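You operate a simulated robot arm through the tools that you are given. There is no shell and no other tool.

Carry out the task below with a simulated two-armed robot. There is one attempt and no reset: what you move stays moved.

TASK
Pump the release pot up to the LOW mark.
Fine: lid open, spout over the pot; spill none; spout back over its tray, lid shut. Where these are worked on the way, their far stop is far enough and under half their travel is too little: yellow spout.
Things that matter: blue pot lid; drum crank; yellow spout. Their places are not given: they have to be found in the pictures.

It is judged by the outcome, as a careful person would: the job done as asked, and still so three seconds after it is handed in. It fails if anything else is knocked over, pushed out of place, dropped, spilled or broken. Lids that push on must go on centred and level and be pressed home; caps that screw on are set level and turned clockwise until they are tight.

THE ROBOT
Two 7-joint arms with two-finger grippers on one trunk that stands fixed in place. Base frame: the origin is at the foot of the trunk, x ahead of it, y to its left, z up. Lengths are in mm, angles in rad, forces in N, time in s.
The left shoulder is at [70, 139, 1380], the right one opposite. With the tool pointing down near the work surface each hand reaches from about 100 to 700 mm from the base axis, measured 20 degrees to its own side. Payload 3.43 kg a hand.
The TCP of each hand is the grasp point between the finger pads, 30 mm short of the fingertips. In the tool frame z runs along the fingers and y along their closing line. The gripper opens to 104 mm. The gripper's body begins 57 mm behind the TCP.
Orientation is that of the tool frame in the base frame, as a unit quaternion [x, y, z, w]. With the fingers straight down and closing along the base's y, the tool's x points along the base's -x, its y along +y and its z along -z.

THE INTERFACE
- The arms move only by the tool apply_moves. It takes "left_moves", "right_moves" or both (then of equal length, played together; a hand with none holds still); each is a list of rows, each a list of 7 numbers: the shift along the tool's x, y, z in units of 25 mm (1.0 is 25 mm), then the turn, a rotation vector about the tool's x, y, z in units of 8 degrees (1.0 is 8 degrees), then the closure, from 0 (fully open) to 1 (shut). In form: [[x, y, z, ax, ay, az, hand], ...]. A call has 1 to 20 rows; each row shifts and turns the commanded pose from where the row before left it, along the tool's axes as they then stand. A call with a number of a shift or a turn outside -1 to 1 is refused whole. A row lasts 0.2 s, in which the tool goes at most 50 mm and 0.15 rad; a call with a longer step from one row to the next is refused whole, and so is a gripper value outside its range. Where a pose cannot be reached the arm comes as near as it can. A force on the tool above 90 N (or 10 N above the force at the start of the call, whichever is more), or a blocked arm, ends the call early, and 0.2 s more pass. Each finger travels about 45 mm/s and halts on what it meets, pressing with about 38 N; the grip force reading is that of the motor and also rises with nothing between the fingers. The clock runs only during rows and for 0.2 s after the last one: add rows that do not move to give the fingers time. It gives the time, the measured TCP pose, the force on the tool (base axes), the opening and the grip force at its end, in the units of the frame above (readings bear some noise), with the torque about the TCP (base axes, N m) and any sound that the robot's microphone picked up.
- Cameras (640 x 400 px; columns grow to the right, rows downward): "scene" is now at [120.5, -54.8, 1617.7]; the picture's right is [-0.61, -0.79, 0.00], its down [-0.40, 0.31, -0.86] and it looks along [0.68, -0.53, -0.51] (base axes); focal length 330 px, centre (320, 200). "left" rides on the left gripper at [67, -18, -90] in its tool frame; the picture's right is [0.25, 0.97, 0.00], its down [-0.73, 0.19, -0.66] and it looks along [-0.64, 0.17, 0.75] (tool axes); focal length 218 px, centre (320, 200). "right" rides on the right gripper at [67, 18, -90] in its tool frame; the picture's right is [-0.25, 0.97, 0.00], its down [-0.73, -0.19, -0.66] and it looks along [-0.64, -0.17, 0.75] (tool axes); focal length 218 px, centre (320, 200).
- snapshot(camera): a new picture of that camera. The clock stands still meanwhile.
- move_column(by): slides the trunk up (or, below 0, down) by that many mm; the arms and the scene camera ride with it, the base frame stays. It gives what a move gives, with no picture.
- turn_head(pan, tilt): turns the head with the scene camera to pan (to the left, within 1.501 rad either way) and tilt (down, from -0.506 to 1.204), counted from straight ahead of the robot. It gives what a move gives.
- point_at(camera, pixels): there is no depth. For up to 12 entries [column, row, z] of the newest picture of that camera ("zoom" is the newest enlarged one), the place [x, y] in the base frame at which the ray of that pixel passes the height z, good to about 2 mm. The clock stands still meanwhile.
- zoom(camera, box): a new picture of the part [left, top, right, bottom] of that camera's present view, enlarged. The clock stands still meanwhile.
- job_done(): hands the job in; it is judged then, once.

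Open the grippers and draw the arms clear of the work before you hand the job in, unless the task says otherwise.

The tools are called as name(argument=value, ...) on one line, values as JSON. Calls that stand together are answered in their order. apply_moves: Moves the arms, as the interface text tells. Its arguments: {"type":"object","properties":{"left_moves":{"type":"array"},"right_moves":{"type":"array"}},"required":[]} The other tools are called the same way: move_column (by) slides the trunk up or down; turn_head (pan, tilt) turns the head that bears the scene camera; snapshot (camera) takes a picture; point_at (camera, pixels) gives the place at which the rays of pixels pass given heights; zoom (camera, box) takes an enlarged picture of a part of a camera's view; job_done () hands the job in.

At the start:

```text
t: 0.0
left_position: [373.7, -42.9, 1409.6]
left_tcp_rot: [0.0, 1.0, 0.0, 0.0]
left_force: [0.0, 0.5, -0.4]
left_moment: [0.02, 0.0, 0.03]
left_opening: 104.0
left_finger_force: 0.0
right_position: [322.3, -380.2, 1405.9]
right_tcp_rot: [0.0, 1.0, 0.0, -0.001]
right_force: [-0.1, -0.6, -0.4]
right_moment: [-0.03, 0.03, 0.01]
right_opening: 103.9
right_finger_force: 0.0
trunk travel left (down, up): [-875.0, 65.0]
head pan, tilt: [-0.656, 0.532]
```

scene: 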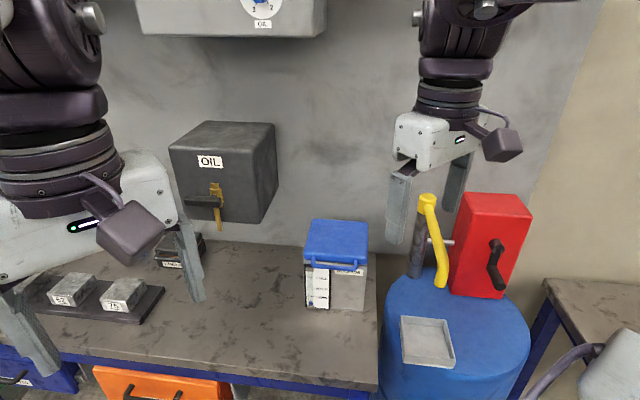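
right: 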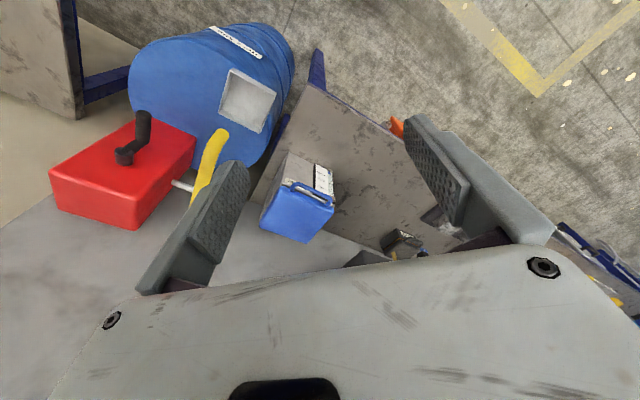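
left: 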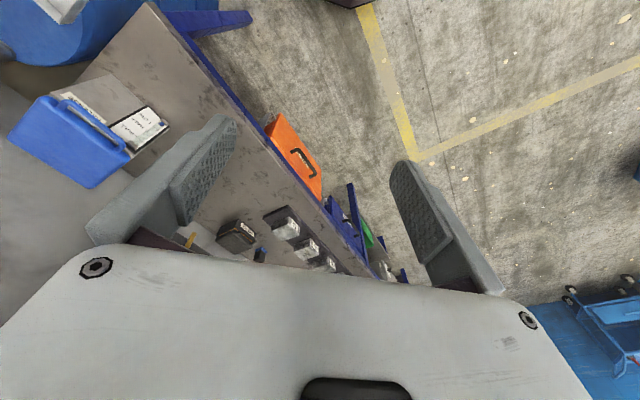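

The scene shows the blue-lidded pot near (337,265), the drum with the yellow spout at (432,240) and a red pump box with a dark crank at (497,262). I zoom in on these.

zoom(camera="scene", box=[370, 170, 550, 390])

zoom(camera="scene", box=[280, 200, 390, 330])

zoom(camera="right", box=[30, 20, 350, 260])

```text
1.82 times, centred on (460, 280) of scene
```

zoom: 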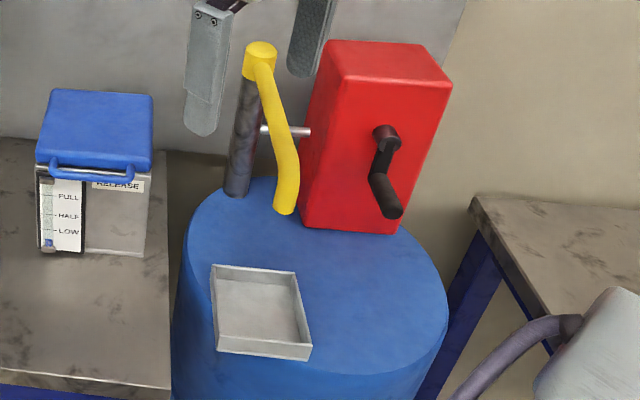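

```text
3.08 times, centred on (335, 265) of scene
```

zoom: 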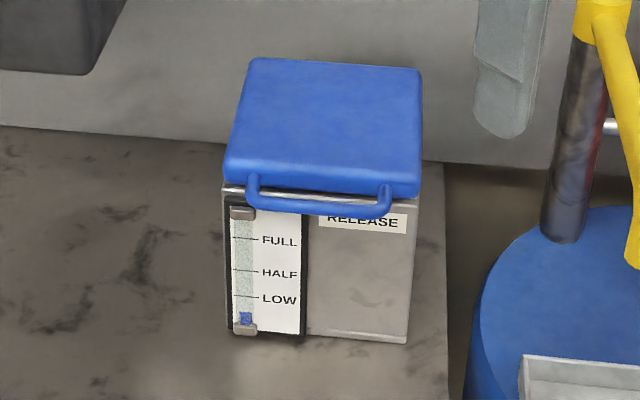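

```text
1.67 times, centred on (190, 140) of right
```

zoom: 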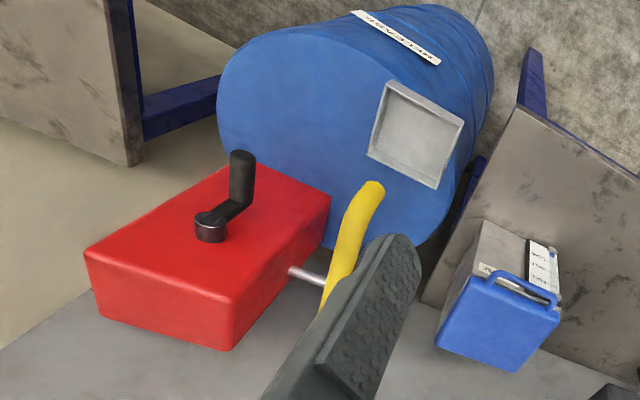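

I triangulate features seen in both scene and right pictures: the tray corners, spout tip, crank handle tip and lid corners.

point_at(camera="scene", pixels=[[401, 318, 800], [401, 318, 1000], [455, 364, 800], [455, 364, 1000], [441, 286, 800], [441, 286, 1000], [495, 286, 800], [495, 286, 1000], [305, 258, 800], [305, 258, 1000], [367, 264, 800], [367, 264, 1000]])

point_at(camera="right", pixels=[[231, 68, 800], [231, 68, 1000], [262, 132, 800], [262, 132, 1000], [222, 131, 800], [222, 131, 1000], [143, 114, 800], [143, 114, 1000], [334, 202, 800], [334, 202, 1000], [274, 182, 800], [274, 182, 1000]])

```text
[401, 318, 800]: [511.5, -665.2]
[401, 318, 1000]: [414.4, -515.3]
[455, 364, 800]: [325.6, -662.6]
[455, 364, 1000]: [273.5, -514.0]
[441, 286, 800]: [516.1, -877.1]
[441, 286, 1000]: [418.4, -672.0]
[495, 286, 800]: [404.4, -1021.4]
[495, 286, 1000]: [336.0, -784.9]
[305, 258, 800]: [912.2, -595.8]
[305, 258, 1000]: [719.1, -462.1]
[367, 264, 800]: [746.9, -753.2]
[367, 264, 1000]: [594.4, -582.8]
```

```text
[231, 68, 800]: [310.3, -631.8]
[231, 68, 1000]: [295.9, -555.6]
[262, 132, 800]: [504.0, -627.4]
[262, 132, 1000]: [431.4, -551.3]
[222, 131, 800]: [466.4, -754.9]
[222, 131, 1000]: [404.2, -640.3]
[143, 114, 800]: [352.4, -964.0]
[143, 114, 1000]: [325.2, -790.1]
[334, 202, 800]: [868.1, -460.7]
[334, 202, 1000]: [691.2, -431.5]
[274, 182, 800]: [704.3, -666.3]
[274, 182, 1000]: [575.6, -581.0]
```

Triangulation puts the spout tip near (383,-600,1070), the tray below it at z≈890, and the pot around (620,-500). I turn the head to centre on the pump and pot for finer looking.

turn_head(pan=-0.95, tilt=0.75)

snapshot(camera="scene")

zoom(camera="scene", box=[280, 80, 500, 220])

```text
t: 0.8
left_position: [374.2, -43.4, 1409.7]
left_tcp_rot: [0.0, 1.0, -0.001, 0.0]
left_force: [0.8, 0.7, 0.1]
left_moment: [0.01, -0.03, 0.03]
left_opening: 104.0
left_finger_force: 0.1
right_position: [322.3, -380.3, 1406.8]
right_tcp_rot: [0.0, 1.0, 0.0, 0.0]
right_force: [-0.6, 0.1, -0.6]
right_moment: [0.01, -0.03, -0.03]
right_opening: 103.9
right_finger_force: 0.0
trunk travel left (down, up): [-875.0, 65.0]
head pan, tilt: [-0.949, 0.75]
```

```text
taken
```

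scene: 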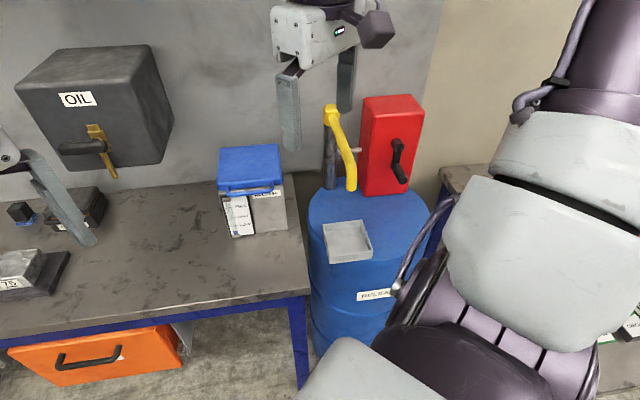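

```text
2.86 times, centred on (390, 150) of scene
```

zoom: 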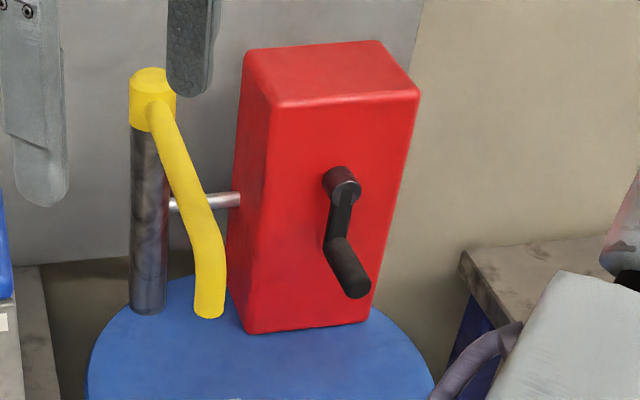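

The crank hub is at zoom (345,185), handle end (352,280), spout pivot (152,85). I record rays from this view, then lower the trunk to get a second one.

point_at(camera="zoom", pixels=[[347, 188, 900], [347, 188, 1100], [355, 283, 900], [355, 283, 1100], [152, 85, 900], [152, 85, 1200], [208, 310, 900], [208, 310, 1100], [419, 93, 900], [419, 93, 1200], [277, 107, 900], [277, 107, 1200]])

zoom(camera="scene", box=[200, 130, 320, 250])

```text
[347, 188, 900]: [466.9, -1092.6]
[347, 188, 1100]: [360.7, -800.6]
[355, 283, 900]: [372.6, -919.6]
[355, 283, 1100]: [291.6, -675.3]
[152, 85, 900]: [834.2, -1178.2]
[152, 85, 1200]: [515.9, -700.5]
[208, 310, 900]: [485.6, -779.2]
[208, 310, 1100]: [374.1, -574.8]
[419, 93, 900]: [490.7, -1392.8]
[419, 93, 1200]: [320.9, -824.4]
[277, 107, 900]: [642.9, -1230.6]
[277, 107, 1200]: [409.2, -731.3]
```

```text
3.33 times, centred on (260, 190) of scene
```

zoom: 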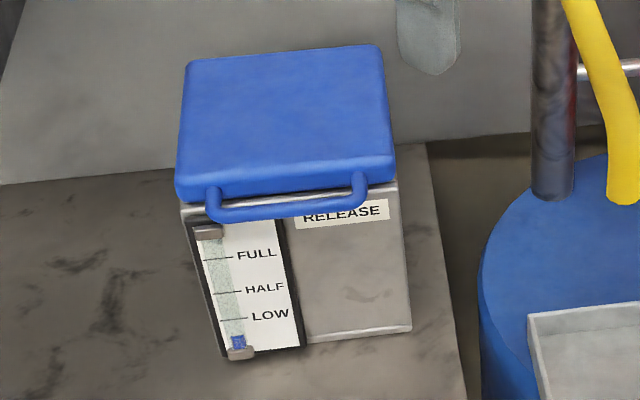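

I record rays to the lid corners, handle and pot bottom, before changing height.

point_at(camera="zoom", pixels=[[178, 183, 900], [178, 183, 1100], [395, 158, 900], [395, 158, 1100], [189, 66, 900], [189, 66, 1100], [380, 47, 900], [380, 47, 1100], [292, 213, 900], [292, 213, 1100], [412, 329, 850], [412, 329, 950]])

move_column(by=-150)

snapshot(camera="scene")

zoom(camera="scene", box=[280, 20, 500, 160])

```text
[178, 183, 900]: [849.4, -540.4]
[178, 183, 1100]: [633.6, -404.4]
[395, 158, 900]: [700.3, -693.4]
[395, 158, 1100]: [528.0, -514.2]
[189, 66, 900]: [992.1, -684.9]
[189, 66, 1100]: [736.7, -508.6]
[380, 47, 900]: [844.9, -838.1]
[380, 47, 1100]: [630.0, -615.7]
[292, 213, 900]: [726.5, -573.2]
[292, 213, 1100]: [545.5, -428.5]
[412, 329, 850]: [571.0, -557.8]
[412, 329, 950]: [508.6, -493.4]
```

```text
t: 2.5
left_position: [373.7, -42.2, 1259.7]
left_tcp_rot: [0.0, 1.0, 0.0, 0.0]
left_force: [-0.2, 0.4, 0.2]
left_moment: [0.01, -0.03, 0.01]
left_opening: 104.0
left_finger_force: 0.2
right_position: [321.7, -379.6, 1255.7]
right_tcp_rot: [0.0, 1.0, 0.0, -0.001]
right_force: [-0.1, 0.2, -0.5]
right_moment: [0.05, -0.01, 0.02]
right_opening: 103.8
right_finger_force: 0.1
trunk travel left (down, up): [-725.0, 215.0]
head pan, tilt: [-0.949, 0.75]
```

```text
taken
```

scene: 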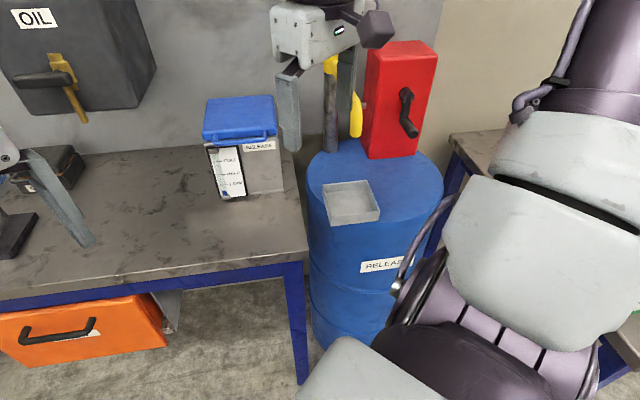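

```text
2.86 times, centred on (390, 90) of scene
```

zoom: 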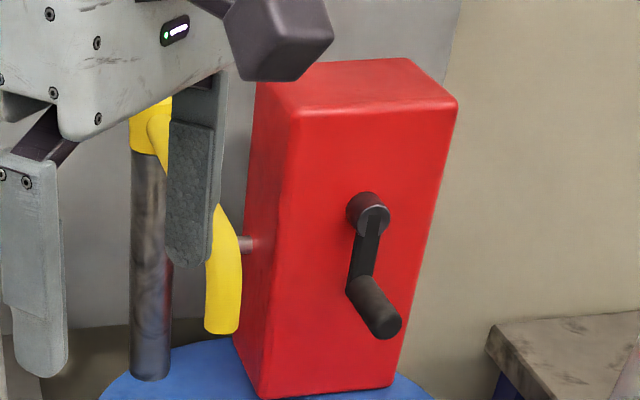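

With the trunk 150 mm lower, hub at zoom (374,220), handle end (388,325), spout tip (222,328). I take the second rays.

point_at(camera="zoom", pixels=[[374, 221, 900], [374, 221, 1100], [388, 324, 900], [388, 324, 1100], [150, 120, 900], [150, 120, 1200], [222, 328, 900], [222, 328, 1100], [457, 101, 900], [457, 101, 1200], [297, 113, 900], [297, 113, 1200]])

zoom(camera="scene", box=[180, 85, 300, 205])

```text
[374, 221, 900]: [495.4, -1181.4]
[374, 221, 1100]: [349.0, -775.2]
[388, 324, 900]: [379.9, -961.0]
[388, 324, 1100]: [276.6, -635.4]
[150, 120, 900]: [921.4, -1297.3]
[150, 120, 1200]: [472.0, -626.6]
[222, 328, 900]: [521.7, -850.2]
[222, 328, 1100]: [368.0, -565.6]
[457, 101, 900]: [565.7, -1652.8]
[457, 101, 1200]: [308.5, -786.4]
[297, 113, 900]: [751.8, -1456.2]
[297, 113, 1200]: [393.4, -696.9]
```

```text
3.33 times, centred on (240, 145) of scene
```

zoom: 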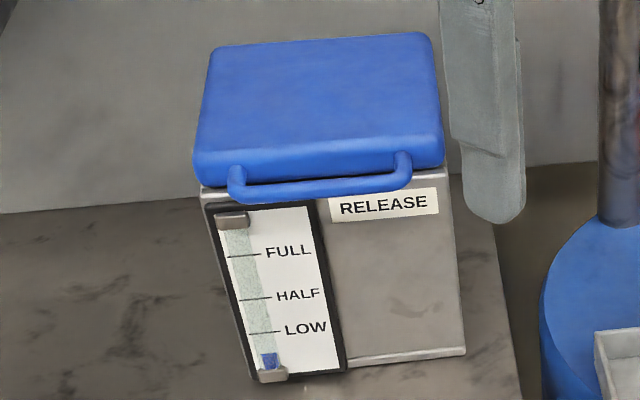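

I take the second rays to the lid corners: back-left (212,48), back-right (430,33), front-right (444,163), front-left (196,183), handle bar (322,188).

point_at(camera="zoom", pixels=[[194, 165, 900], [194, 165, 1100], [444, 145, 900], [444, 145, 1100], [212, 48, 900], [212, 48, 1100], [430, 33, 900], [430, 33, 1100], [322, 189, 900], [322, 189, 1100], [465, 352, 850], [465, 352, 950]])

snapshot(camera="right")

```text
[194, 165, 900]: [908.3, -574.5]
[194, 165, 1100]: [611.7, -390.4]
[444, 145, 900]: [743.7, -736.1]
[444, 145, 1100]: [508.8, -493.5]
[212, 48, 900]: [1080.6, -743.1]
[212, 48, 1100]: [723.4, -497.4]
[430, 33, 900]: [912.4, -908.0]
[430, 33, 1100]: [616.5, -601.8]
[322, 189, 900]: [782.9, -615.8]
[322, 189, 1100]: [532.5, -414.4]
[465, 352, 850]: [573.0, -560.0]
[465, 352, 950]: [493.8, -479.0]
```

```text
taken
```

right: 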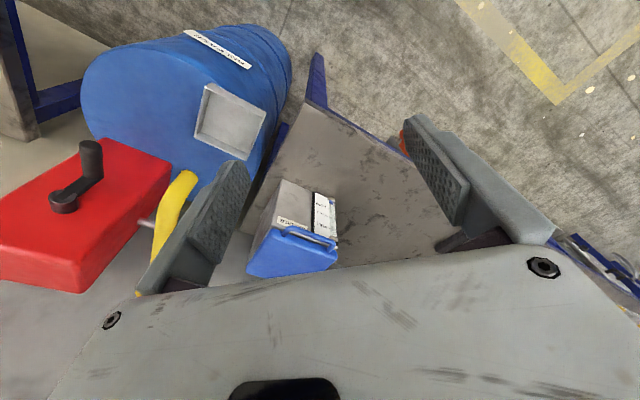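

Triangulation gives the pot turned about 45°, lid front edge from about (694,-442) to (582,-570) at z≈1045, hinge at the back, handle bar on the front. I bring the right hand in front of the handle, yawed 46° and pitched 45°, still ~150 mm off, to look closer.

apply_moves(right_moves=[[-0.9, -0.1, 0.4, 0, 0, 0, 0], [-0.9, -0.1, 0.4, 0, 0, 0, 0], [-0.9, -0.1, 0.4, 0, 0, 0, 0], [-0.9, -0.1, 0.4, 0, 0, 0, 0], [-0.9, -0.1, 0.4, 0, 0, 0, 0], [-0.9, -0.1, 0.4, 0, 0, 0, 0], [0, 0, 0, 0, 0, -0.96, 0], [0, 0, 0, 0, 0, -0.96, 0], [0, 0, 0, 0, 0, -0.96, 0], [0, 0, 0, 0, 0, -0.96, 0], [0, 0, 0, 0, 0, -0.96, 0], [0, 0, 0, 0, 0, -0.96, 0], [0, 0, 0, 0.94, 0, 0, 0], [0, 0, 0, 0.94, 0, 0, 0], [0, 0, 0, 0.94, 0, 0, 0], [0, 0, 0, 0.94, 0, 0, 0], [0, 0, 0, 0.94, 0, 0, 0], [0, 0, 0, 0.94, 0, 0, 0], [0, 0, 0, 0, 0, 0, 0]])

snapshot(camera="right")

snapshot(camera="scene")

```text
t: 6.5
left_position: [373.3, -42.4, 1259.2]
left_tcp_rot: [0.0, 1.0, 0.0, -0.001]
left_force: [-0.6, 0.8, -0.2]
left_moment: [-0.01, -0.02, -0.01]
left_opening: 104.1
left_finger_force: 0.0
right_position: [455.2, -394.6, 1195.6]
right_tcp_rot: [-0.361, 0.85, -0.353, 0.151]
right_force: [-0.2, -0.3, 0.0]
right_moment: [0.01, 0.02, -0.01]
right_opening: 103.9
right_finger_force: 0.1
trunk travel left (down, up): [-725.0, 215.0]
head pan, tilt: [-0.949, 0.75]
```

```text
taken
```

right: 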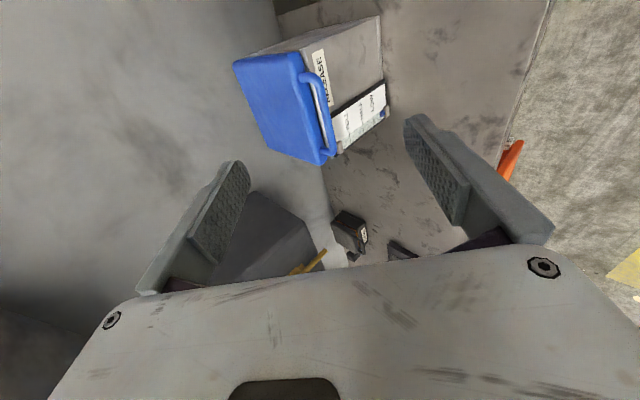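

```text
taken
```

scene: 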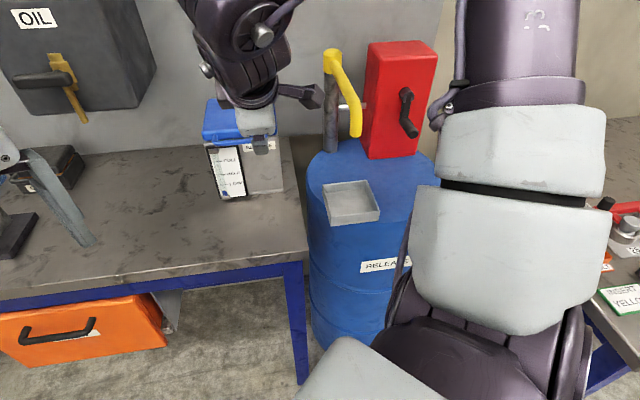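

The pot lid and its bar handle appear in the right camera at about (318,105), and the spout is unobstructed in the scene at (345,85). I zoom both.

zoom(camera="right", box=[220, 0, 400, 180])

zoom(camera="scene", box=[290, 30, 450, 230])

```text
2.22 times, centred on (310, 90) of right
```

zoom: 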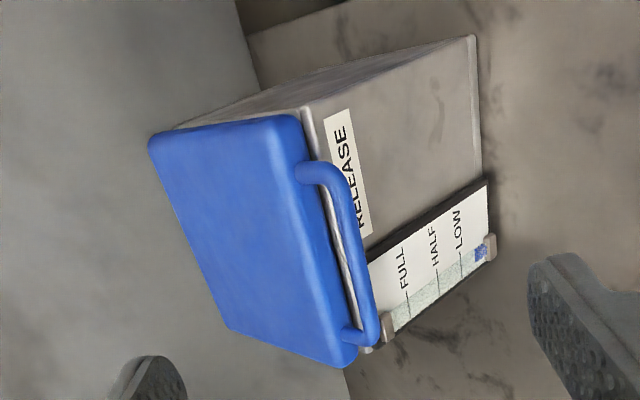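

```text
2.00 times, centred on (370, 130) of scene
```

zoom: 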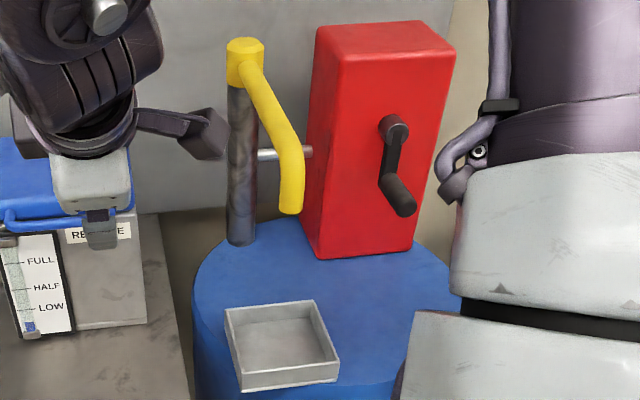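

I take rays for the spout post (top centre (245,44), base (241,240)) in this zoom, then re-zoom the right view for the lid.

point_at(camera="zoom", pixels=[[245, 44, 1100], [245, 44, 1250], [241, 240, 860], [241, 240, 900], [291, 208, 1050], [291, 208, 1100], [250, 80, 1100], [250, 80, 1200], [243, 310, 890]])

zoom(camera="right", box=[220, 0, 400, 180])

point_at(camera="zoom", pixels=[[150, 145, 1000], [150, 145, 1100], [290, 118, 1000], [290, 118, 1100], [346, 365, 1000], [346, 365, 1100], [222, 325, 1000], [222, 325, 1100], [340, 200, 1000], [340, 200, 1100], [372, 310, 1000], [372, 310, 1100]])

```text
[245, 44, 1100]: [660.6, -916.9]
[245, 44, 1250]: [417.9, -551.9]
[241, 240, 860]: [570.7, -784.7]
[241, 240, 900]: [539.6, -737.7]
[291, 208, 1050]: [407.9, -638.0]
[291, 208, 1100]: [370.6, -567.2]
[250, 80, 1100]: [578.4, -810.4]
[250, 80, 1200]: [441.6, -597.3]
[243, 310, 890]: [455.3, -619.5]
```

```text
2.22 times, centred on (310, 90) of right
```

zoom: 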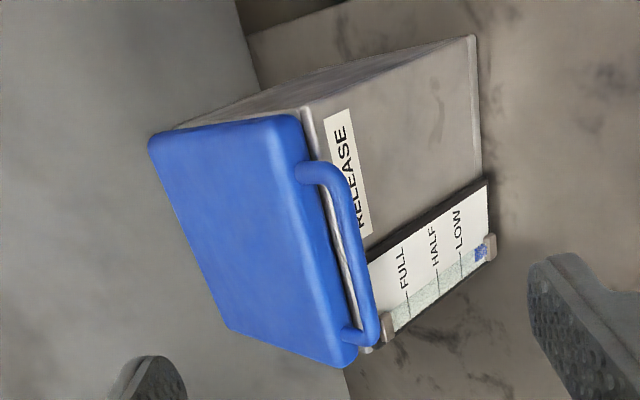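

```text
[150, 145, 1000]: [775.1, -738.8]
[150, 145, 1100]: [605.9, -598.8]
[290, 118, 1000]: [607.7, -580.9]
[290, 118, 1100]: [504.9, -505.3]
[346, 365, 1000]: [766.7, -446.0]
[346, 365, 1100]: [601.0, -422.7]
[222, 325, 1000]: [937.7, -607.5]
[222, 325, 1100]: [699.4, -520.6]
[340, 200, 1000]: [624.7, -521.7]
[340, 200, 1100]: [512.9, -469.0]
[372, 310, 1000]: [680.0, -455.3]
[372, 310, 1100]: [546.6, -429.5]
```

Estimates: lid top at z≈1062 with centre (666,-542); bar handle centre about (595,-468,1046). I move closer along the approach line, stopping about 90 mm short, and look again.

apply_moves(right_moves=[[-0.9, 0, 0.8, 0, 0, 0, 0], [-0.9, 0, 1, 0, 0, 0, 0], [0, 0, 1, 0, 0, 0, 0], [0, 0, 1, 0, 0, 0, 0], [0, 0, 1, 0, 0, 0, 0], [0, 0, 0, 0, 0, 0, 0], [0, 0, 0, 0, 0, 0, 0]])

snapshot(camera="right")

zoom(camera="scene", box=[180, 60, 300, 180])

```text
t: 8.2
left_position: [372.0, -42.2, 1260.8]
left_tcp_rot: [0.0, 1.0, 0.0, 0.0]
left_force: [-0.1, -0.2, -0.1]
left_moment: [-0.04, -0.02, -0.02]
left_opening: 104.0
left_finger_force: 0.0
right_position: [550.9, -422.7, 1110.4]
right_tcp_rot: [-0.361, 0.85, -0.353, 0.15]
right_force: [-0.1, 0.2, 0.0]
right_moment: [0.02, -0.02, 0.03]
right_opening: 104.0
right_finger_force: 0.0
trunk travel left (down, up): [-725.0, 215.0]
head pan, tilt: [-0.949, 0.75]
```

```text
taken
```

right: 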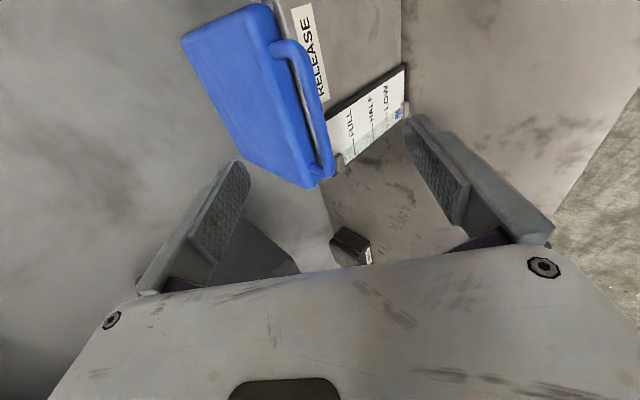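

```text
3.33 times, centred on (240, 120) of scene
```

zoom: 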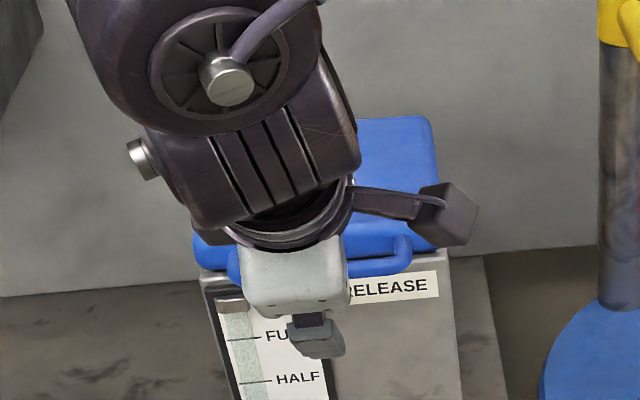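

The approach line should hit the bar close to its middle (bar from (290,50) to (328,170) in the right view). I zoom to triangulate it against the previous view.

zoom(camera="right", box=[240, 0, 400, 200])

```text
2.00 times, centred on (320, 100) of right
```

zoom: 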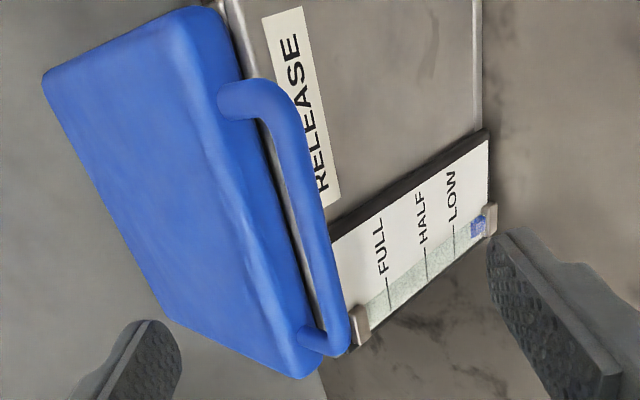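

The bar's centre works out to about (596,-467,1049), straight ahead by 88 mm. I flatten the pitch to 30°, shift to stay in line, half-close the fingers, and move up to ~35 mm before the grasp, then look.

apply_moves(right_moves=[[0, 0, 0, -0.94, 0, 0, 0.3], [0, 0, 0, -0.94, 0, 0, 0.6], [0, 0.86, 0, 0, 0, 0, 0.6], [0, 0, 0.6, 0, 0, 0, 0.6], [0, 0, 0.6, 0, 0, 0, 0.6], [0, 0, 0, 0, 0, 0, 0.6], [0, 0, 0, 0, 0, 0, 0.6]])

snapshot(camera="right")

zoom(camera="right", box=[220, 40, 420, 220])

zoom(camera="scene", box=[180, 60, 300, 180])

```text
t: 9.8
left_position: [372.9, -42.4, 1259.9]
left_tcp_rot: [0.0, 1.0, 0.0, 0.0]
left_force: [0.1, 0.7, 0.2]
left_moment: [-0.03, 0.01, 0.02]
left_opening: 103.8
left_finger_force: 0.1
right_position: [547.3, -419.4, 1072.2]
right_tcp_rot: [-0.377, 0.889, -0.238, 0.102]
right_force: [-0.3, 1.3, 0.1]
right_moment: [0.0, -0.02, -0.05]
right_opening: 41.5
right_finger_force: 0.1
trunk travel left (down, up): [-725.0, 215.0]
head pan, tilt: [-0.949, 0.75]
```

```text
taken
```

right: 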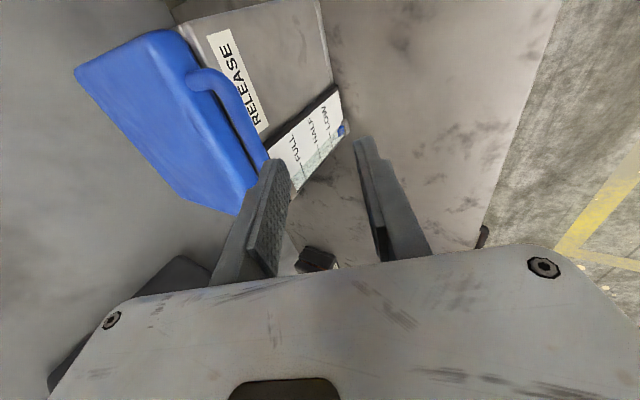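

```text
2.22 times, centred on (320, 130) of right
```

zoom: 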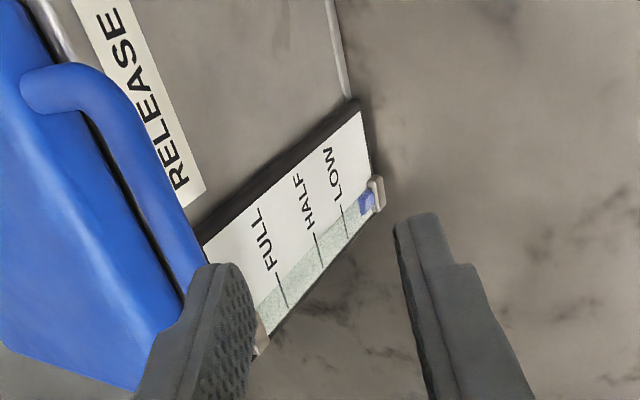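

```text
3.33 times, centred on (240, 120) of scene
```

zoom: 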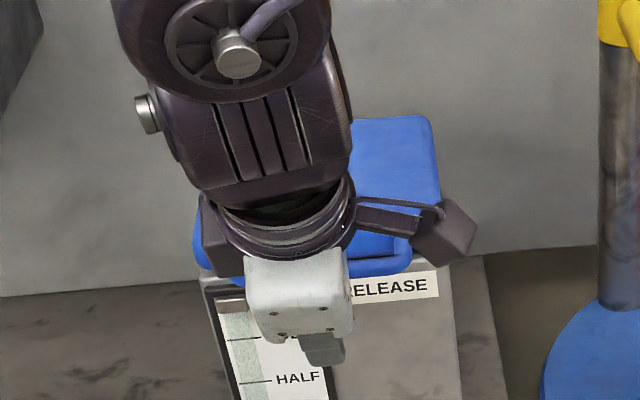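

I turned the pitch the wrong way (now 60°), and the picture agrees with the bar estimate. I turn it back to 30° from level, realign by −14 mm in tool y, and look.

apply_moves(right_moves=[[0, 0, 0, 0.94, 0, 0, 0.6], [0, 0, 0, 0.94, 0, 0, 0.6], [0, 0, 0, 0.94, 0, 0, 0.6], [0, 0, 0, 0.94, 0, 0, 0.6], [0, -0.56, 0, 0, 0, 0, 0.6], [0, 0, 0.6, 0, 0, 0, 0.6], [0, 0, 0, 0, 0, 0, 0.6], [0, 0, 0, 0, 0, 0, 0.6]])

snapshot(camera="right")

zoom(camera="right", box=[220, 40, 420, 220])

```text
t: 11.6
left_position: [372.4, -42.6, 1259.6]
left_tcp_rot: [0.0, 1.0, 0.0, 0.0]
left_force: [-0.9, 0.1, -0.3]
left_moment: [0.01, -0.02, 0.07]
left_opening: 104.2
left_finger_force: 0.0
right_position: [559.5, -432.8, 1079.1]
right_tcp_rot: [-0.339, 0.796, -0.461, 0.197]
right_force: [-0.4, -0.9, 0.5]
right_moment: [0.04, 0.03, 0.01]
right_opening: 41.6
right_finger_force: 0.1
trunk travel left (down, up): [-725.0, 215.0]
head pan, tilt: [-0.949, 0.75]
```

```text
taken
```

right: 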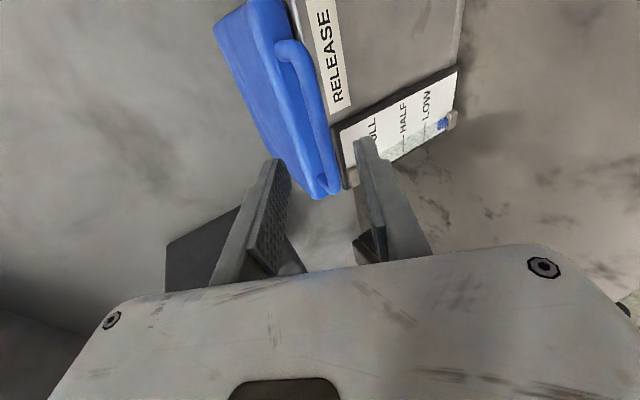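

```text
2.22 times, centred on (320, 130) of right
```

zoom: 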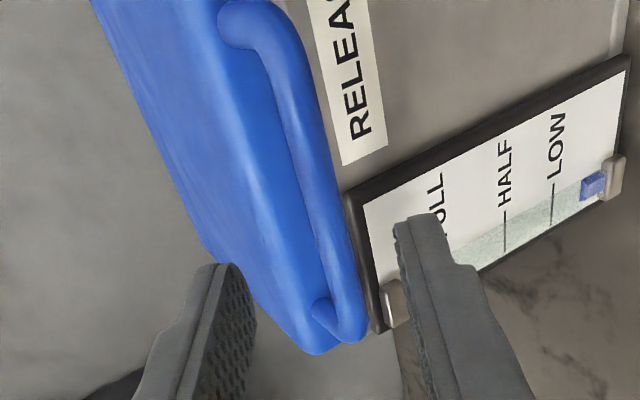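

The bar lies centred between the fingers, about 55 mm ahead. I advance 36 mm and close onto it gradually.

apply_moves(right_moves=[[0, 0, 0.7, 0, 0, 0, 0.6], [0, 0, 0.75, 0, 0, 0, 0.6], [0, 0, 0, 0, 0, 0, 0.6], [0, 0, 0, 0, 0, 0, 0.75], [0, 0, 0, 0, 0, 0, 0.8], [0, 0, 0, 0, 0, 0, 0.9], [0, 0, 0, 0, 0, 0, 0.9]])

snapshot(camera="right")

zoom(camera="scene", box=[180, 60, 300, 180])

```text
t: 13.2
left_position: [373.3, -41.9, 1260.0]
left_tcp_rot: [-0.001, 1.0, 0.0, -0.001]
left_force: [-0.7, 0.6, -0.3]
left_moment: [0.0, -0.01, 0.01]
left_opening: 104.0
left_finger_force: 0.1
right_position: [583.4, -453.9, 1060.2]
right_tcp_rot: [-0.339, 0.796, -0.461, 0.196]
right_force: [-0.5, 0.5, -0.2]
right_moment: [0.0, -0.01, -0.01]
right_opening: 10.6
right_finger_force: 0.1
trunk travel left (down, up): [-725.0, 215.0]
head pan, tilt: [-0.949, 0.75]
```

```text
taken
```

right: 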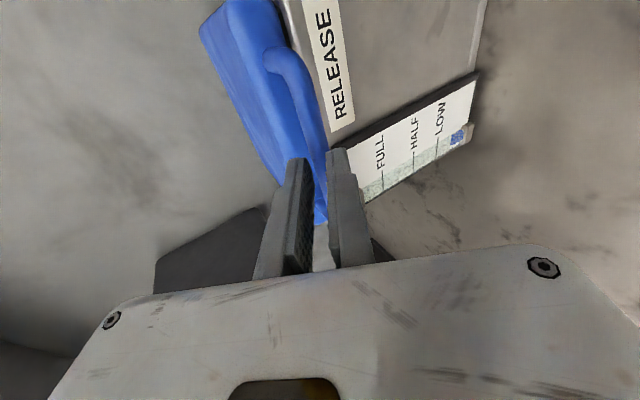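

```text
3.33 times, centred on (240, 120) of scene
```

zoom: 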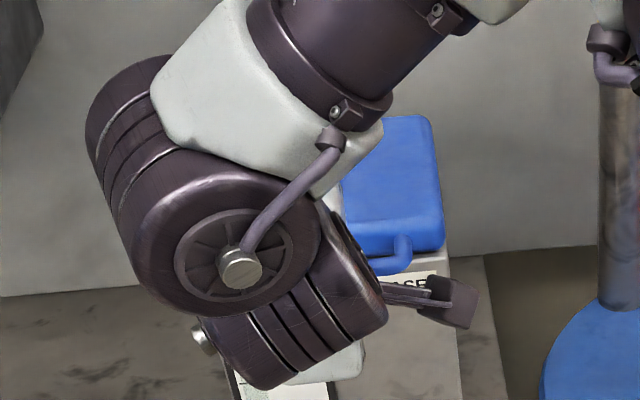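

Opening 10.6 mm with no force: the fingers closed just short of the bar or without touching it. I zoom to see.

zoom(camera="right", box=[230, 60, 410, 260])

```text
2.00 times, centred on (320, 160) of right
```

zoom: 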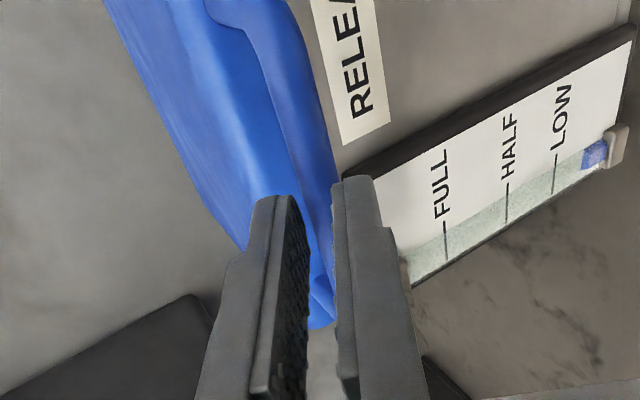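

The bar lies just beyond the fingertips, in line. I reopen a bit, advance 15 mm and close again.

apply_moves(right_moves=[[0, 0, 0, 0, 0, 0, 0.68], [0, 0, 0, 0, 0, 0, 0.68], [0, 0, 0.3, 0, 0, 0, 0.68], [0, 0, 0.3, 0, 0, 0, 0.68], [0, 0, 0, 0, 0, 0, 0.68]])

zoom(camera="right", box=[230, 60, 410, 260])

```text
t: 14.3
left_position: [374.5, -42.9, 1260.4]
left_tcp_rot: [-0.001, 1.0, 0.0, 0.0]
left_force: [0.3, 0.3, 0.4]
left_moment: [0.0, 0.01, 0.01]
left_opening: 103.9
left_finger_force: 0.1
right_position: [592.8, -464.0, 1052.4]
right_tcp_rot: [-0.338, 0.796, -0.462, 0.196]
right_force: [0.9, -0.8, 0.2]
right_moment: [0.01, 0.06, -0.03]
right_opening: 33.1
right_finger_force: 0.1
trunk travel left (down, up): [-725.0, 215.0]
head pan, tilt: [-0.949, 0.75]
```

```text
2.00 times, centred on (320, 160) of right
```

zoom: 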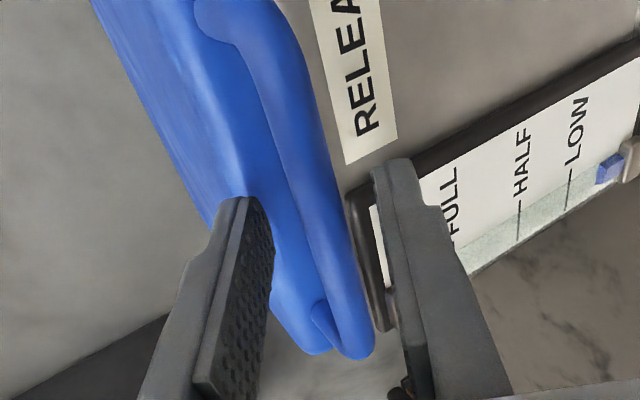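

The bar is now clearly between the pads. I close onto it.

apply_moves(right_moves=[[0, 0, 0, 0, 0, 0, 0.75], [0, 0, 0, 0, 0, 0, 0.8], [0, 0, 0, 0, 0, 0, 0.85], [0, 0, 0, 0, 0, 0, 0.9], [0, 0, 0, 0, 0, 0, 0.9]])

zoom(camera="right", box=[230, 60, 410, 260])

```text
t: 15.6
left_position: [374.0, -41.4, 1259.7]
left_tcp_rot: [0.0, 1.0, 0.0, 0.0]
left_force: [0.0, 0.9, 0.5]
left_moment: [0.0, -0.01, 0.0]
left_opening: 103.9
left_finger_force: 0.1
right_position: [593.0, -462.7, 1051.9]
right_tcp_rot: [-0.339, 0.796, -0.461, 0.196]
right_force: [-2.8, 1.6, -3.5]
right_moment: [-0.08, 0.14, 0.06]
right_opening: 11.5
right_finger_force: 39.3
trunk travel left (down, up): [-725.0, 215.0]
head pan, tilt: [-0.949, 0.75]
```

```text
2.00 times, centred on (320, 160) of right
```

zoom: 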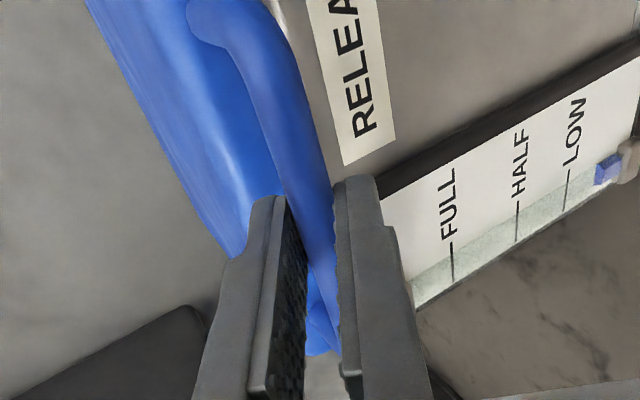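

Gripped: opening 11.5 mm at 39 N. I begin opening the lid along an arc about the back hinge (radius ≈173 mm), first 20° and check the forces.

apply_moves(right_moves=[[0, -0.57, -0.25, -0.156, 0, 0, 0.9], [0, -0.57, -0.25, -0.156, 0, 0, 0.9], [0, -0.6, -0.17, -0.156, 0, 0, 0.9], [0, -0.6, -0.17, -0.156, 0, 0, 0.9], [0, 0, 0, 0, 0, 0, 0.9]])

snapshot(camera="right")

snapshot(camera="scene")

```text
t: 16.8
left_position: [379.3, -37.2, 1257.8]
left_tcp_rot: [0.001, 1.0, -0.002, -0.002]
left_force: [0.6, 0.4, -1.1]
left_moment: [0.0, -0.05, -0.01]
left_opening: 104.0
left_finger_force: 0.0
right_position: [603.1, -461.2, 1103.4]
right_tcp_rot: [-0.358, 0.819, -0.413, 0.173]
right_force: [-13.1, 57.0, -58.7]
right_moment: [-1.53, 1.67, 0.27]
right_opening: 23.1
right_finger_force: 44.8
trunk travel left (down, up): [-725.0, 215.0]
head pan, tilt: [-0.949, 0.75]
```

```text
taken
```

right: 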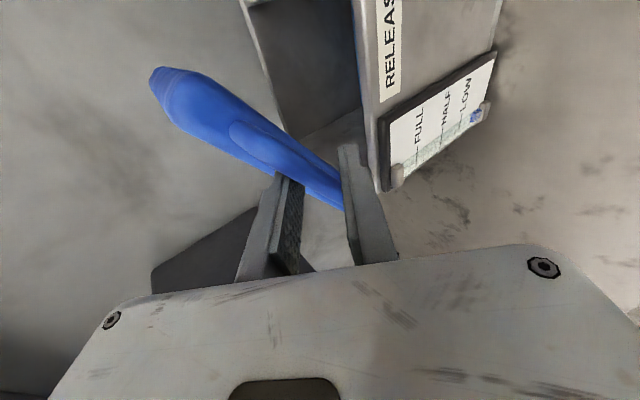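

```text
taken
```

scene: 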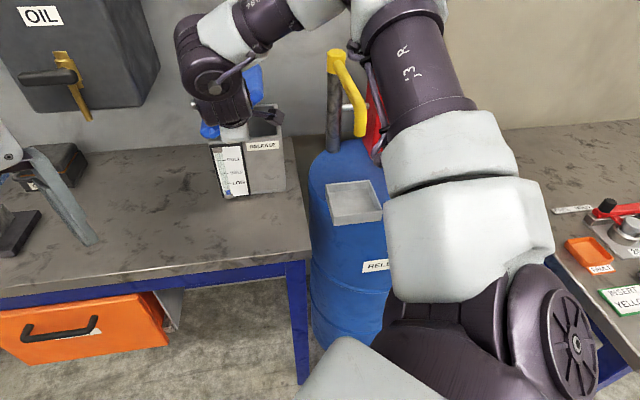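

The lid has risen, but there's 57/−59 N on the tool and the fingers are pried to 23 mm. I zoom to understand before going on.

zoom(camera="right", box=[140, 0, 400, 240])

zoom(camera="scene", box=[170, 40, 310, 210])

```text
1.67 times, centred on (270, 120) of right
```

zoom: 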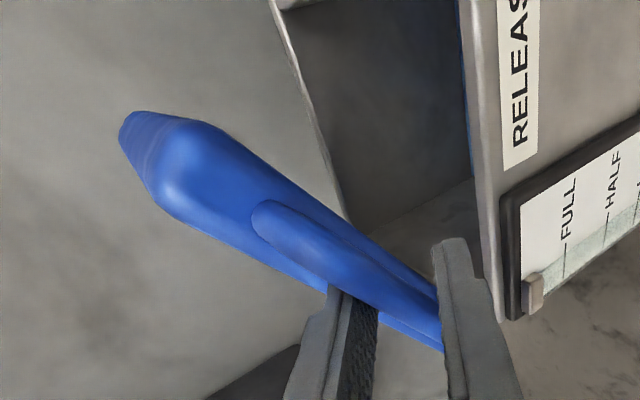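

```text
2.35 times, centred on (240, 125) of scene
```

zoom: 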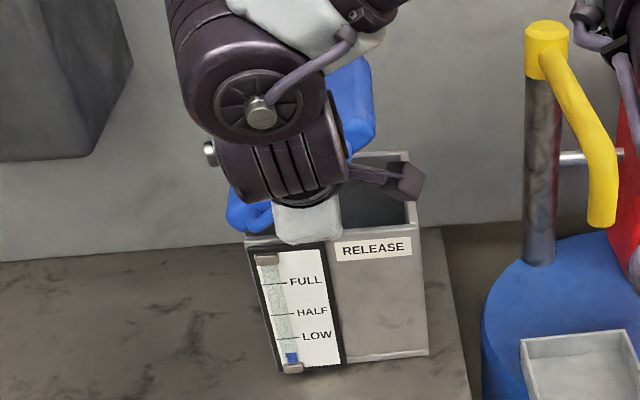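

The zoom shows the lid actually hinges on its left (+e) edge: its right side is up about 43° while my tool hasn't rolled with it. I roll the tool about the hinge direction in place, loosening the grip slightly, to relieve the strain.

apply_moves(right_moves=[[-0.11, 0.04, -0.01, 0, 0.529, -0.728, 0.8], [-0.11, 0.04, -0.01, 0, 0.529, -0.728, 0.8], [-0.11, 0.04, -0.01, 0, 0.529, -0.728, 0.8], [-0.11, 0.04, -0.01, 0, 0.529, -0.728, 0.8], [-0.11, 0.04, -0.01, 0, 0.529, -0.728, 0.8], [-0.11, 0.04, -0.01, 0, 0.529, -0.728, 0.8], [0, 0, 0, 0, 0, 0, 0.8]])

snapshot(camera="right")

zoom(camera="scene", box=[170, 40, 310, 210])

```text
t: 17.9
left_position: [361.9, -31.2, 1263.6]
left_tcp_rot: [0.0, 1.0, -0.005, 0.005]
left_force: [-0.5, -0.3, 0.3]
left_moment: [0.05, -0.03, 0.0]
left_opening: 104.2
left_finger_force: 0.0
right_position: [596.5, -474.7, 1106.1]
right_tcp_rot: [-0.466, 0.73, -0.497, -0.057]
right_force: [-48.9, 64.7, -5.4]
right_moment: [-0.11, -0.78, -1.4]
right_opening: 12.3
right_finger_force: 0.1
right hand out of reach, approached as far as the arm can: row 4, 5
trunk travel left (down, up): [-725.0, 215.0]
head pan, tilt: [-0.949, 0.75]
stopped in row 5 (right hand): the force on the tool passed its limit at 119 N (the readings are from after the stop); the commanded pose is now the measured one
```

```text
taken
```

right: 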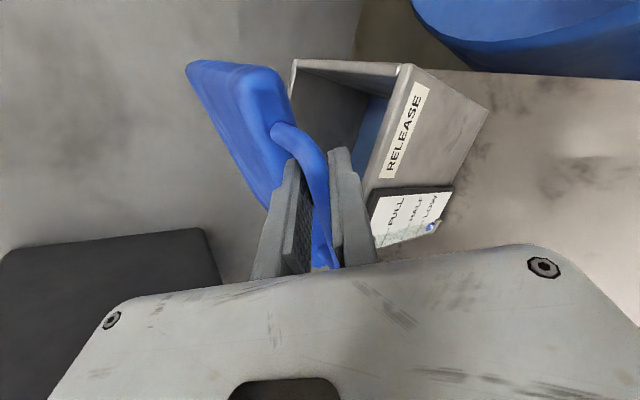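

```text
2.35 times, centred on (240, 125) of scene
```

zoom: 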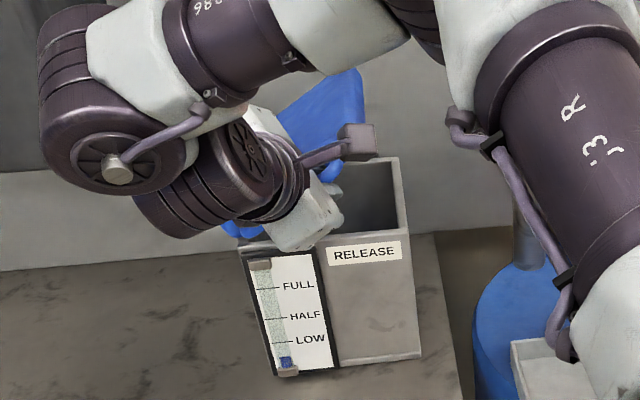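

The arm reached an orientation limit and now presses ~80 N toward the back. I ease back 8 mm along the push direction to relieve it and look at everything.

apply_moves(right_moves=[[0, 0.1, -0.13, 0, 0, 0, 0.85], [0, 0.1, -0.13, 0, 0, 0, 0.85], [0, 0, 0, 0, 0, 0, 0.85]])

snapshot(camera="scene")

zoom(camera="right", box=[160, 20, 460, 260])

```text
t: 18.7
left_position: [367.8, -29.8, 1262.4]
left_tcp_rot: [-0.001, 1.0, -0.005, 0.004]
left_force: [-1.2, 0.2, -0.9]
left_moment: [-0.03, 0.02, 0.0]
left_opening: 104.0
left_finger_force: 0.1
right_position: [596.8, -473.8, 1104.4]
right_tcp_rot: [-0.465, 0.729, -0.5, -0.059]
right_force: [-29.6, 52.9, -2.4]
right_moment: [0.69, -0.69, -0.09]
right_opening: 12.2
right_finger_force: 0.0
right hand out of reach, approached as far as the arm can: row 2
trunk travel left (down, up): [-725.0, 215.0]
head pan, tilt: [-0.949, 0.75]
```

```text
taken
```

scene: 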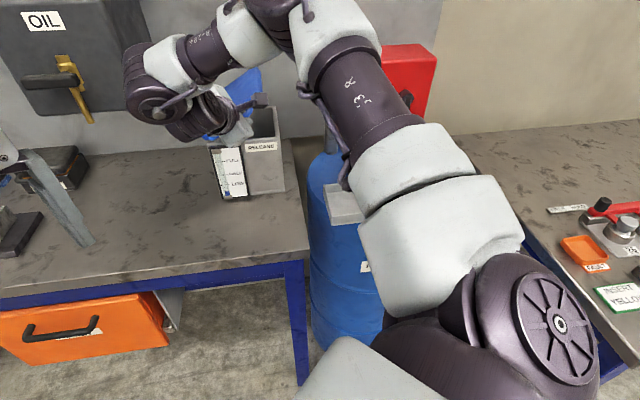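

```text
1.67 times, centred on (310, 140) of right
```

zoom: 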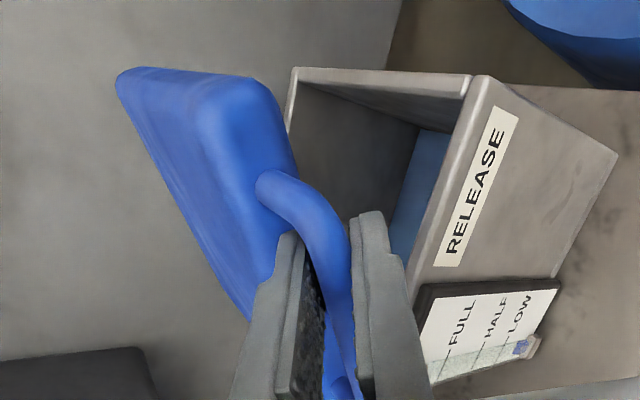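

The pot still stands where it was and its opening is clear on the right. A rigid grip isn't needed: a finger under the bar can swing the lid by pure translation. I loosen the fingers so the bar rests on the lower finger, and see whether forces vanish.

apply_moves(right_moves=[[0, 0, 0, 0, 0, 0, 0.8], [0, 0, 0, 0, 0, 0, 0.7], [0, 0, 0, 0, 0, 0, 0.65], [0, 0, 0, 0, 0, 0, 0.65]])

snapshot(camera="right")

```text
t: 19.7
left_position: [367.8, -30.5, 1262.7]
left_tcp_rot: [0.0, 1.0, -0.005, 0.003]
left_force: [-0.1, 0.6, -0.1]
left_moment: [0.01, -0.01, -0.02]
left_opening: 103.9
left_finger_force: 0.1
right_position: [595.2, -475.2, 1103.7]
right_tcp_rot: [-0.466, 0.729, -0.497, -0.061]
right_force: [-32.1, 55.1, -8.6]
right_moment: [0.23, -0.29, -0.34]
right_opening: 13.0
right_finger_force: 0.0
trunk travel left (down, up): [-725.0, 215.0]
head pan, tilt: [-0.949, 0.75]
```

```text
taken
```

right: 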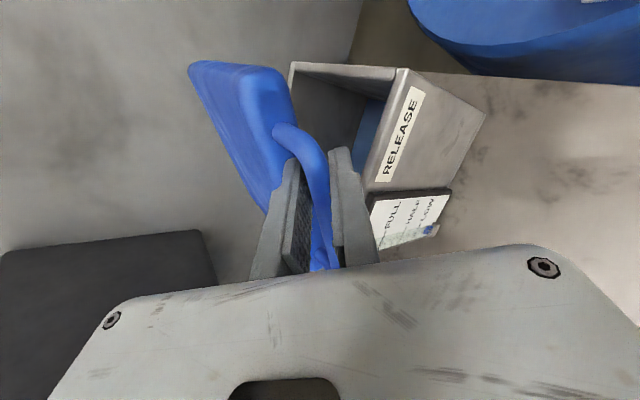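

The fingers can't open: the upper fingertip is wedged against the lid's front. I grip again and back out a few mm along the tool axis.

apply_moves(right_moves=[[0, 0, -0.12, 0, 0, 0, 0.9], [0, 0, -0.12, 0, 0, 0, 0.9], [0, 0, 0, 0, 0, 0, 0.9]])

zoom(camera="right", box=[160, 20, 460, 260])

```text
t: 20.5
left_position: [369.7, -29.0, 1261.2]
left_tcp_rot: [-0.001, 1.0, -0.005, 0.002]
left_force: [-0.6, 0.1, -0.3]
left_moment: [-0.02, -0.01, -0.02]
left_opening: 103.8
left_finger_force: 0.1
right_position: [596.1, -475.0, 1105.3]
right_tcp_rot: [-0.466, 0.73, -0.497, -0.06]
right_force: [-29.3, 61.5, -19.3]
right_moment: [-0.93, -1.05, -2.15]
right_opening: 12.1
right_finger_force: 45.6
right hand out of reach, approached as far as the arm can: row 1
trunk travel left (down, up): [-725.0, 215.0]
head pan, tilt: [-0.949, 0.75]
```

```text
1.67 times, centred on (310, 140) of right
```

zoom: 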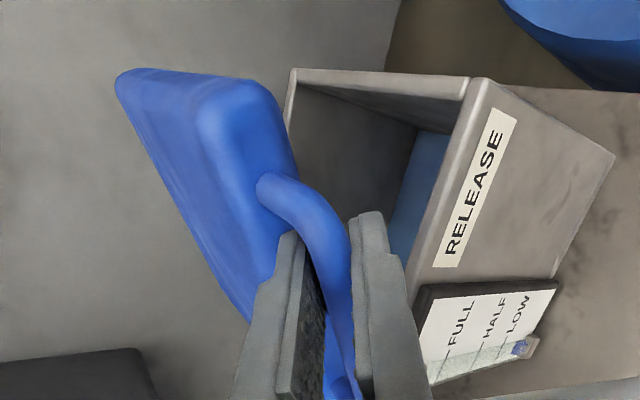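

The arm won't move in this wrist configuration ("out of reach"). I undo part of the roll while backing off.

apply_moves(right_moves=[[0, 0, -0.1, 0, -0.5, 0.7, 0.87], [0, 0, -0.1, 0, -0.5, 0.7, 0.87], [0, 0, 0, 0, -0.5, 0.7, 0.87], [0, 0, 0, 0, 0, 0, 0.87]])

zoom(camera="right", box=[160, 20, 460, 260])

snapshot(camera="scene")

```text
t: 21.5
left_position: [369.8, -35.1, 1261.9]
left_tcp_rot: [-0.001, 1.0, -0.004, 0.002]
left_force: [0.0, 0.5, -0.6]
left_moment: [-0.02, -0.01, 0.02]
left_opening: 104.0
left_finger_force: 0.1
right_position: [592.7, -475.3, 1103.6]
right_tcp_rot: [-0.404, 0.793, -0.449, 0.084]
right_force: [-32.1, 35.1, -21.6]
right_moment: [-1.51, 0.93, -0.4]
right_opening: 16.0
right_finger_force: 40.3
trunk travel left (down, up): [-725.0, 215.0]
head pan, tilt: [-0.949, 0.75]
```

```text
1.67 times, centred on (310, 140) of right
```

zoom: 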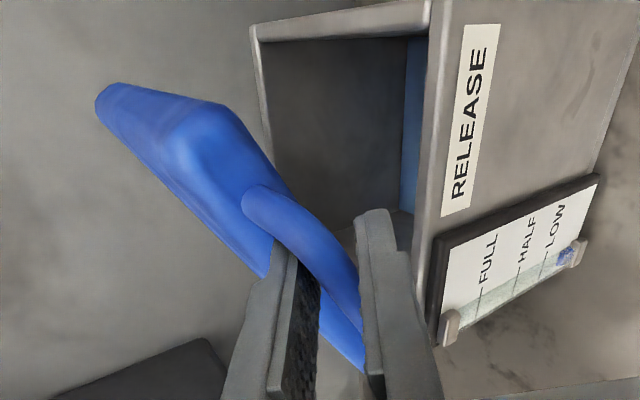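

```text
taken
```

scene: 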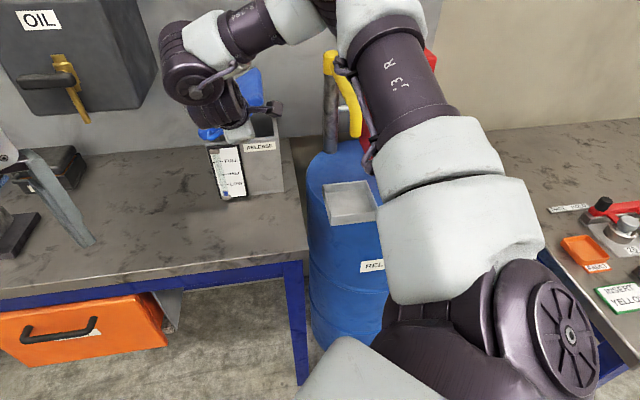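

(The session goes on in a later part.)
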